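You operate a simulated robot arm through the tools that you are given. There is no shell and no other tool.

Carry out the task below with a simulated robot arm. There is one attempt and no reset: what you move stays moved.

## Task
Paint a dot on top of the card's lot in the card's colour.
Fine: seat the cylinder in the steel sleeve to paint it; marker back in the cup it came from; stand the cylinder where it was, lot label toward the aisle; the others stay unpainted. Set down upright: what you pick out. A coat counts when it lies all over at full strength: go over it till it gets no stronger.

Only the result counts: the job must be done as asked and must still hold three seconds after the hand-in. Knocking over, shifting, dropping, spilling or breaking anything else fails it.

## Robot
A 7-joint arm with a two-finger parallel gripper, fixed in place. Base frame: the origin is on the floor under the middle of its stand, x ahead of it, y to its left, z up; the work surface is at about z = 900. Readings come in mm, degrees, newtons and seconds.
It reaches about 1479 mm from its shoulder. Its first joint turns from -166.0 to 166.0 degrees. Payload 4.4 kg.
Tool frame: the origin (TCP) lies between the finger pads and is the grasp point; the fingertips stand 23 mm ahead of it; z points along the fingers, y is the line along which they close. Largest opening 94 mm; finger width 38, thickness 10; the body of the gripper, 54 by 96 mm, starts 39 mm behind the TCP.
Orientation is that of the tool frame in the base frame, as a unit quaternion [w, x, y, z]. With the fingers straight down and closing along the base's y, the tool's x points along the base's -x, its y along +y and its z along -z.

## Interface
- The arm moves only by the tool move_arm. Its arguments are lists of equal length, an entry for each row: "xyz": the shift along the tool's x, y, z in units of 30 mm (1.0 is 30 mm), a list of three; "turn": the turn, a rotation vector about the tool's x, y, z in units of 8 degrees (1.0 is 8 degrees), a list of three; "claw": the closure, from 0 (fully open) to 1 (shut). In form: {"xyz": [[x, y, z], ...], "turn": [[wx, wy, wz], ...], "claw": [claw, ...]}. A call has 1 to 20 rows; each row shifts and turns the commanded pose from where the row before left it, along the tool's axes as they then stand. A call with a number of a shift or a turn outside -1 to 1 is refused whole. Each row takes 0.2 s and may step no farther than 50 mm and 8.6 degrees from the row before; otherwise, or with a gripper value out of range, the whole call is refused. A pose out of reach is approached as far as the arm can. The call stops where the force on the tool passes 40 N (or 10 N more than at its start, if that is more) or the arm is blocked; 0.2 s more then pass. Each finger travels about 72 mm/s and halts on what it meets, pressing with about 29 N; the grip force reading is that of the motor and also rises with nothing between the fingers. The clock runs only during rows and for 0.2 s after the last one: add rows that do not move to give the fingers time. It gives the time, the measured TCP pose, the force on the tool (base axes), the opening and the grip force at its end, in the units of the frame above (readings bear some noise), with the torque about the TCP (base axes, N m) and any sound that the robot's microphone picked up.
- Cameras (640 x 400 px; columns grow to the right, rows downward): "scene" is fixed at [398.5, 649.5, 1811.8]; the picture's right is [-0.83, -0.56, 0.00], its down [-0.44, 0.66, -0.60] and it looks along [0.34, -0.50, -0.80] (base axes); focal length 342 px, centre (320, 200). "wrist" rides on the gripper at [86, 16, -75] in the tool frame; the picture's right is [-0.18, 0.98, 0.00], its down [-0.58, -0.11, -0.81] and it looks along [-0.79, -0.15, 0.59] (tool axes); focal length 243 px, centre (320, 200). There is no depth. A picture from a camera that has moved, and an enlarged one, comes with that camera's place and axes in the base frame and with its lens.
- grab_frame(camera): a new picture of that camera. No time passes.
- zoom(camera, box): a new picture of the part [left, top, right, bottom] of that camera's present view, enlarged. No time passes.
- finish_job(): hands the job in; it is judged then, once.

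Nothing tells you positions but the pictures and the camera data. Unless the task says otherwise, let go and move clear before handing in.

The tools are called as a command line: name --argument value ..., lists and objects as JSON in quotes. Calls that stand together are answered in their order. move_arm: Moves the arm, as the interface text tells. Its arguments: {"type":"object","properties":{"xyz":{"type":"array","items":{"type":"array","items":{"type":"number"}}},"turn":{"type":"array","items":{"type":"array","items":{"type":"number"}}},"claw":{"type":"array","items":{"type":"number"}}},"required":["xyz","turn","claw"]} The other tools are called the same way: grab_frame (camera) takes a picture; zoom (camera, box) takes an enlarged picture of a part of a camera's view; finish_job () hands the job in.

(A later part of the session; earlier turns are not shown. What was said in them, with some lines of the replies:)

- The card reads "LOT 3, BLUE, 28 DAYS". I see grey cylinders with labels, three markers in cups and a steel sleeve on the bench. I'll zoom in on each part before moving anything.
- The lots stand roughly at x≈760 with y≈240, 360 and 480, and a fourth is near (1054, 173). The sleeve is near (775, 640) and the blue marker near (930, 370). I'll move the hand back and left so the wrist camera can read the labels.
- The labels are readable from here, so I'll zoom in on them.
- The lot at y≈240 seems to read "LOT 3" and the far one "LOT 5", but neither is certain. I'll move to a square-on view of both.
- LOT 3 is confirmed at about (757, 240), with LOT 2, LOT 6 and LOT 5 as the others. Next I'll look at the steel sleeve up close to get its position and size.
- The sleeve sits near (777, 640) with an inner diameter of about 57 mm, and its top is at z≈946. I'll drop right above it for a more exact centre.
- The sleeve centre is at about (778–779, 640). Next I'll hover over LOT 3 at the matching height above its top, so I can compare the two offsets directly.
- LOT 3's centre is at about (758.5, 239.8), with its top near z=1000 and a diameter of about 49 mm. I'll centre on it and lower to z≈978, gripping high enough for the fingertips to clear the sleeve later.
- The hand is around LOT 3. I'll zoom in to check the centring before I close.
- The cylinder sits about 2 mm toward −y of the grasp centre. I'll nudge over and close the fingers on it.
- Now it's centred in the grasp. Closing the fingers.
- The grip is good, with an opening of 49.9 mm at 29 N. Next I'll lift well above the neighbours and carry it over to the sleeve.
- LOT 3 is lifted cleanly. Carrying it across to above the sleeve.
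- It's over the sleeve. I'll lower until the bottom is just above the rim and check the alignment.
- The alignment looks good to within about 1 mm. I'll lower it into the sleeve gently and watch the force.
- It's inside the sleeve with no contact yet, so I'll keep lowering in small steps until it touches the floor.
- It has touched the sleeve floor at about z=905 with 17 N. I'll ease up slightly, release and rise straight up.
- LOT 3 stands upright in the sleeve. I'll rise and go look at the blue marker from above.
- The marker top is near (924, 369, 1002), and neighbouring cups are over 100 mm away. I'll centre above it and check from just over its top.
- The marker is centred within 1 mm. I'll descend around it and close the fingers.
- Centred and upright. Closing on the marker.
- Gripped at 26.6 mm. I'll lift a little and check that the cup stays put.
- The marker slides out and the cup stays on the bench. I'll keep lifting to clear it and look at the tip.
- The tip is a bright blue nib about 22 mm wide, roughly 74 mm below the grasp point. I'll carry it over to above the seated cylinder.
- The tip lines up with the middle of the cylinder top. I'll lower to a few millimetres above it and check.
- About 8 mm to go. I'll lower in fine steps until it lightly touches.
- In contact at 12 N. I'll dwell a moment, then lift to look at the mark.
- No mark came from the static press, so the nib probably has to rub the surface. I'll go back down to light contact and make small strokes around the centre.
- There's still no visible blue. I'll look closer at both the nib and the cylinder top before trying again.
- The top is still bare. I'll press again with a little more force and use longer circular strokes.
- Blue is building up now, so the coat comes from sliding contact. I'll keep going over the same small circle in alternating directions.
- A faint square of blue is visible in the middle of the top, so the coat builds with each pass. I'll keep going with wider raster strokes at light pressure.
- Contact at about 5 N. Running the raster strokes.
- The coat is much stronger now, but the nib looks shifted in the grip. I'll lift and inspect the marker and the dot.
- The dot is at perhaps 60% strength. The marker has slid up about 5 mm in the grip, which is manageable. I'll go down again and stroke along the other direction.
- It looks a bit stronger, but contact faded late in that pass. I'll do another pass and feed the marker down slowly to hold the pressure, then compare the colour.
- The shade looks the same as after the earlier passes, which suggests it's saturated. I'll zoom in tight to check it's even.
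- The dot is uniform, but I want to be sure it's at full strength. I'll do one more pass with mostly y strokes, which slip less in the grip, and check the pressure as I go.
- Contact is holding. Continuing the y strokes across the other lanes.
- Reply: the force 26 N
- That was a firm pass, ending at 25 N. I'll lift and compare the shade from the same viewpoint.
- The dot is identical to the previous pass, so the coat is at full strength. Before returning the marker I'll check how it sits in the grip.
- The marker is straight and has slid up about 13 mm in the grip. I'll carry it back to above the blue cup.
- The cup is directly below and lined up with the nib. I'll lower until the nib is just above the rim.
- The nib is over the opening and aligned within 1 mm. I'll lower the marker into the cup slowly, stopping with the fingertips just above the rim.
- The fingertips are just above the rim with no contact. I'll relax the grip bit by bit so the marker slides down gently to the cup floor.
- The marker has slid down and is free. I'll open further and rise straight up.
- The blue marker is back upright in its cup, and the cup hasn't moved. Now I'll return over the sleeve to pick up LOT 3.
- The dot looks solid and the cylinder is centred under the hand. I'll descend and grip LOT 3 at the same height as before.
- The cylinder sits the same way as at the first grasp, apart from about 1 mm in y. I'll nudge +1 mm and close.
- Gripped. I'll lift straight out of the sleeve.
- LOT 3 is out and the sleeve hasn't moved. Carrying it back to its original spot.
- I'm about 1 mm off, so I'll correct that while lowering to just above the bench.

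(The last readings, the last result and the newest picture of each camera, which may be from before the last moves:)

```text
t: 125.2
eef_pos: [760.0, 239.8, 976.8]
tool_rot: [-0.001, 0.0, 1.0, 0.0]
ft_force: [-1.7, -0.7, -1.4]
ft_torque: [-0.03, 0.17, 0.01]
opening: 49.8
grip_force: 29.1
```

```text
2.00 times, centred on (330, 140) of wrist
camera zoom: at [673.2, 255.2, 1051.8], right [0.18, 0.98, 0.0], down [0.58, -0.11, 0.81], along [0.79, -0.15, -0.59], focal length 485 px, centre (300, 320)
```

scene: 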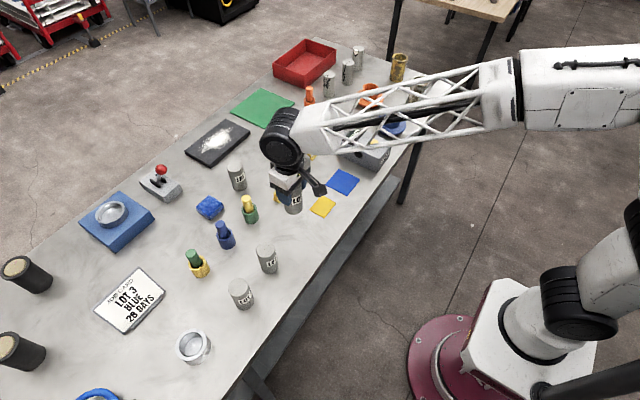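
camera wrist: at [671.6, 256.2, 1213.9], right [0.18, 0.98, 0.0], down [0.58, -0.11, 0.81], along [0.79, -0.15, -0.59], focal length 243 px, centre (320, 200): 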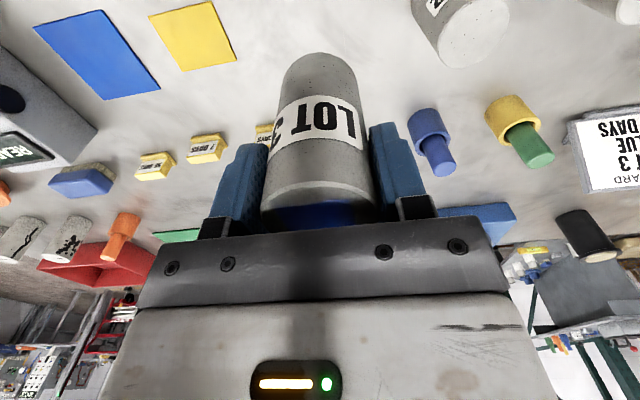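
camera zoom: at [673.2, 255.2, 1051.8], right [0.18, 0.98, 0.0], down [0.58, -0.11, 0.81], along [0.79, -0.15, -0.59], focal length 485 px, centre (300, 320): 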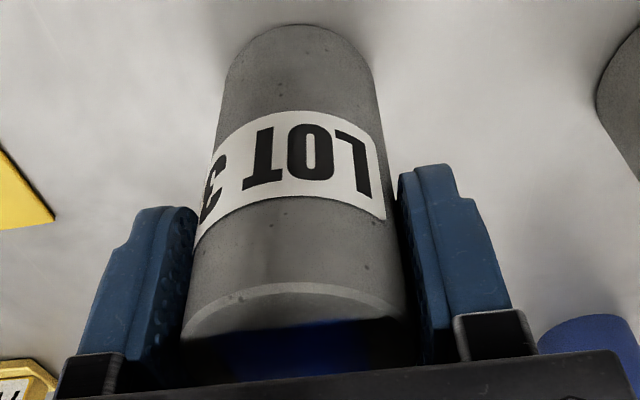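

It's just touching down, within half a millimetre of the original pose. I'll settle it and release slowly.

move_arm --xyz '[[0.008, 0, 0.017], [0, 0, 0]]' --turn '[[0, 0, 0], [0, 0, 0]]' --claw '[1, 1]'

move_arm --xyz '[[0, 0, 0], [0, 0, 0], [0, 0, 0], [0, 0, 0], [0, 0, 0], [0, 0, 0], [0, 0, 0]]' --turn '[[0, 0, 0], [0, 0, 0], [0, 0, 0], [0, 0, 0], [0, 0, 0], [0, 0, 0], [0, 0, 0]]' --claw '[0.49, 0.475, 0.465, 0.45, 0.3, 0.1, 0]'

zoom --camera "wrist" --box '[180, 40, 480, 240]'

```text
t: 125.8
eef_pos: [759.8, 240.3, 978.6]
tool_rot: [0.001, 0.001, 1.0, 0.0]
ft_force: [1.1, -2.4, 7.5]
ft_torque: [-0.37, 0.08, 0.06]
opening: 49.7
grip_force: 28.8
```

```text
t: 127.4
eef_pos: [760.0, 239.5, 977.8]
tool_rot: [0.0, 0.0, 1.0, 0.0]
ft_force: [0.1, -0.3, -0.2]
ft_torque: [0.02, -0.03, 0.01]
opening: 94.0
grip_force: 0.1
```

```text
2.00 times, centred on (330, 140) of wrist
camera zoom: at [672.9, 255.3, 1051.2], right [0.18, 0.98, 0.0], down [0.58, -0.11, 0.81], along [0.79, -0.15, -0.59], focal length 485 px, centre (300, 320)
```

zoom: 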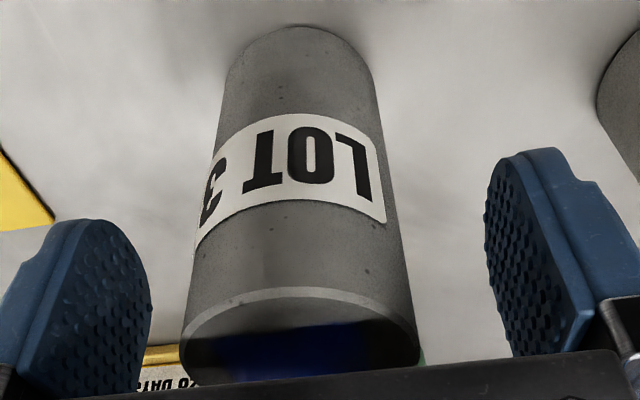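

The cylinder stands where it was, with the label facing the same way. I'll rise clear and check everything.

move_arm --xyz '[[0, 0, -0.3], [0, 0, -0.7], [0, 0, -1], [0, 0, -1], [0, 0, -1], [0, 0, -1], [0, 0, -1], [0.6, 0, -0.6], [0.9, 0, -0.6], [0.9, 0, -0.6], [0.9, 0, -0.6], [0.9, 0, -0.6], [0.9, 0, 0], [0, 0, 0]]' --turn '[[0, 0, 0], [0, 0, 0], [0, 0, 0], [0, 0, 0], [0, 0, 0], [0, 0, 0], [0, 0, 0], [0, 0, 0], [0, 0, 0], [0, 0, 0], [0, 0, 0], [0, 0, 0], [0, 0, 0], [0, 0, 0]]' --claw '[0, 0, 0, 0, 0, 0, 0, 0, 0, 0, 0, 0, 0, 0]'

grab_frame --camera "scene"

grab_frame --camera "wrist"

zoom --camera "wrist" --box '[240, 60, 440, 200]'

zoom --camera "scene" --box '[160, 150, 340, 262]'

zoom --camera "scene" --box '[80, 240, 320, 390]'

```text
t: 130.4
eef_pos: [606.3, 239.5, 1247.2]
tool_rot: [0.0, 0.0, 1.0, 0.001]
ft_force: [-0.4, 0.6, 0.2]
ft_torque: [0.03, 0.03, -0.01]
opening: 94.0
grip_force: 0.0
```

```text
taken
```

scene: 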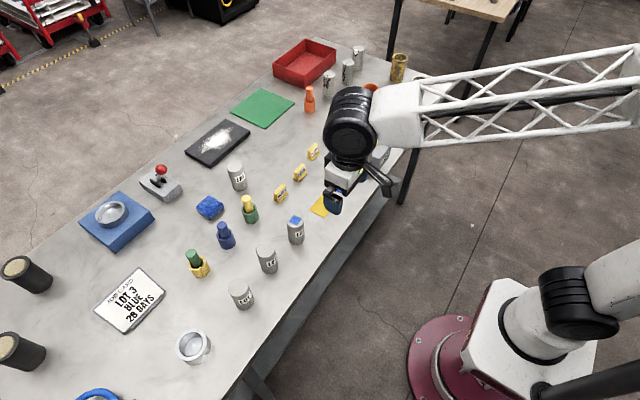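

```text
taken
camera wrist: at [519.7, 255.4, 1321.9], right [0.18, 0.98, 0.0], down [0.58, -0.11, 0.81], along [0.79, -0.15, -0.59], focal length 243 px, centre (320, 200)
```

wrist: 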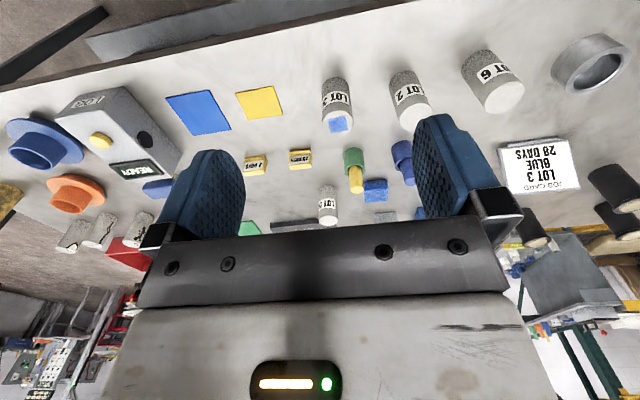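

```text
2.86 times, centred on (340, 130) of wrist
camera zoom: at [519.7, 255.4, 1321.9], right [0.18, 0.98, 0.0], down [0.58, -0.11, 0.81], along [0.79, -0.15, -0.59], focal length 693 px, centre (263, 400)
```

zoom: 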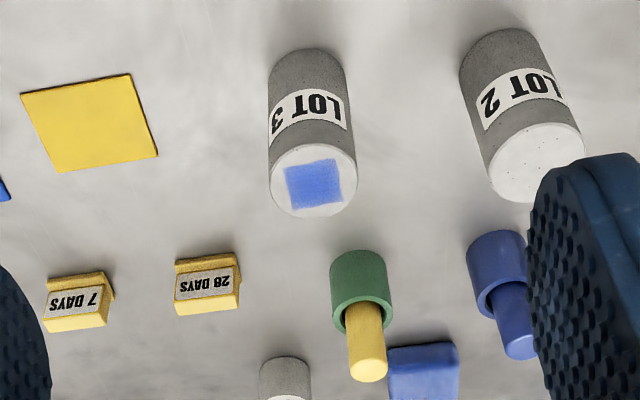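

```text
3.56 times, centred on (250, 206) of scene
camera zoom: at [398.5, 649.5, 1811.8], right [-0.83, -0.56, 0.0], down [-0.44, 0.66, -0.6], along [0.34, -0.5, -0.8], focal length 1217 px, centre (569, 179)
```

zoom: 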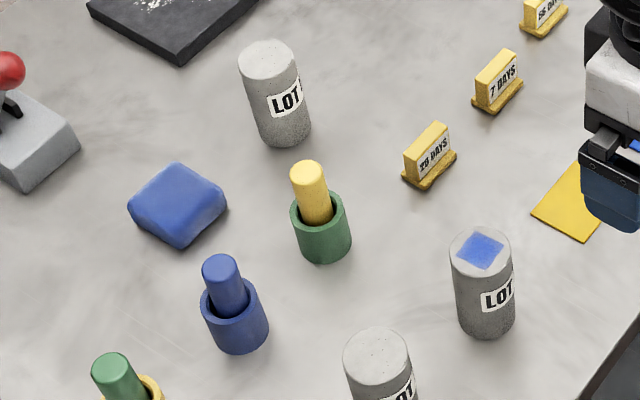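

```text
2.67 times, centred on (200, 315) of scene
camera zoom: at [398.5, 649.5, 1811.8], right [-0.83, -0.56, 0.0], down [-0.44, 0.66, -0.6], along [0.34, -0.5, -0.8], focal length 912 px, centre (640, -107)
```

zoom: 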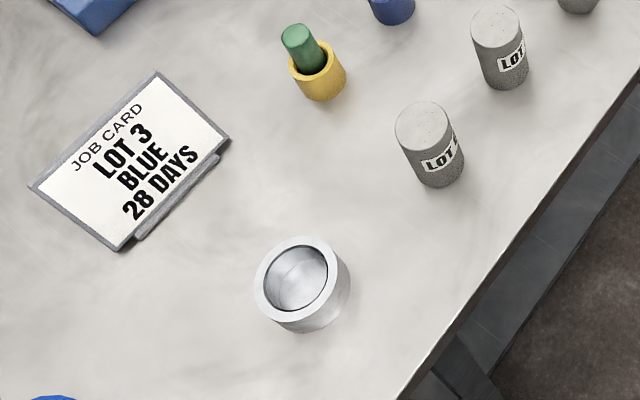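

Everything is in place: LOT 3 is back with its blue dot, the marker is in its cup, and the sleeve is empty where it was. One last close look at the dot's evenness before handing in.

zoom --camera "scene" --box '[280, 208, 312, 228]'

zoom --camera "wrist" --box '[318, 104, 366, 138]'

```text
16.00 times, centred on (296, 218) of scene
camera zoom: at [398.5, 649.5, 1811.8], right [-0.83, -0.56, 0.0], down [-0.44, 0.66, -0.6], along [0.34, -0.5, -0.8], focal length 5475 px, centre (704, -88)
```

zoom: 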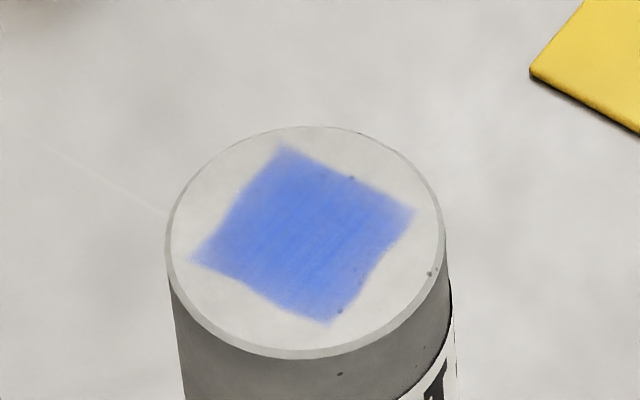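

```text
11.76 times, centred on (342, 121) of wrist
camera zoom: at [519.7, 255.4, 1321.9], right [0.18, 0.98, 0.0], down [0.58, -0.11, 0.81], along [0.79, -0.15, -0.59], focal length 2854 px, centre (61, 1129)
```

zoom: 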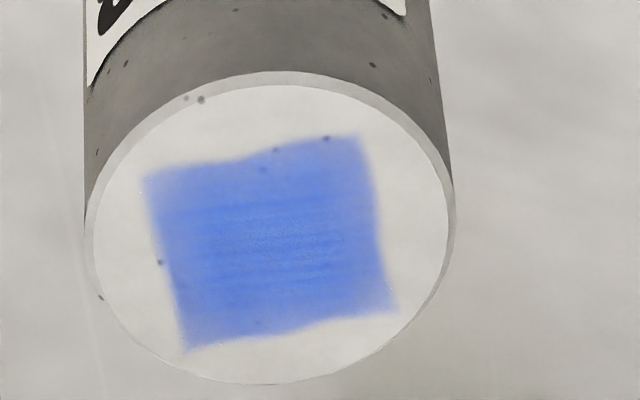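

The blue dot on LOT 3 is even and stopped getting stronger over the last passes. The arm is clear and nothing else has moved, so I'm handing the job in.

finish_job

```text
The job is handed in.
```

I painted a blue dot on top of LOT 3, the card's lot, and handed the job in; I haven't seen the verdict.

- **Dot:** I painted it with LOT 3 seated in the steel sleeve. I went over it until the last pass made no visible difference. It shows as an even blue square, roughly 30 mm across, in the middle of the top.
- **Marker:** The blue marker is back upright in its blue cup. It slid up about 13 mm in the grip while painting, so I let it slide down roughly the last 8 mm to the cup floor. The cup did not move.
- **LOT 3:** It stands upright where it was, within about half a millimetre by the camera readings. Its label faces the same way as at the start.
- **Everything else:** The other lots are unpainted, and the final pictures show nothing else moved. The hand is empty and clear.
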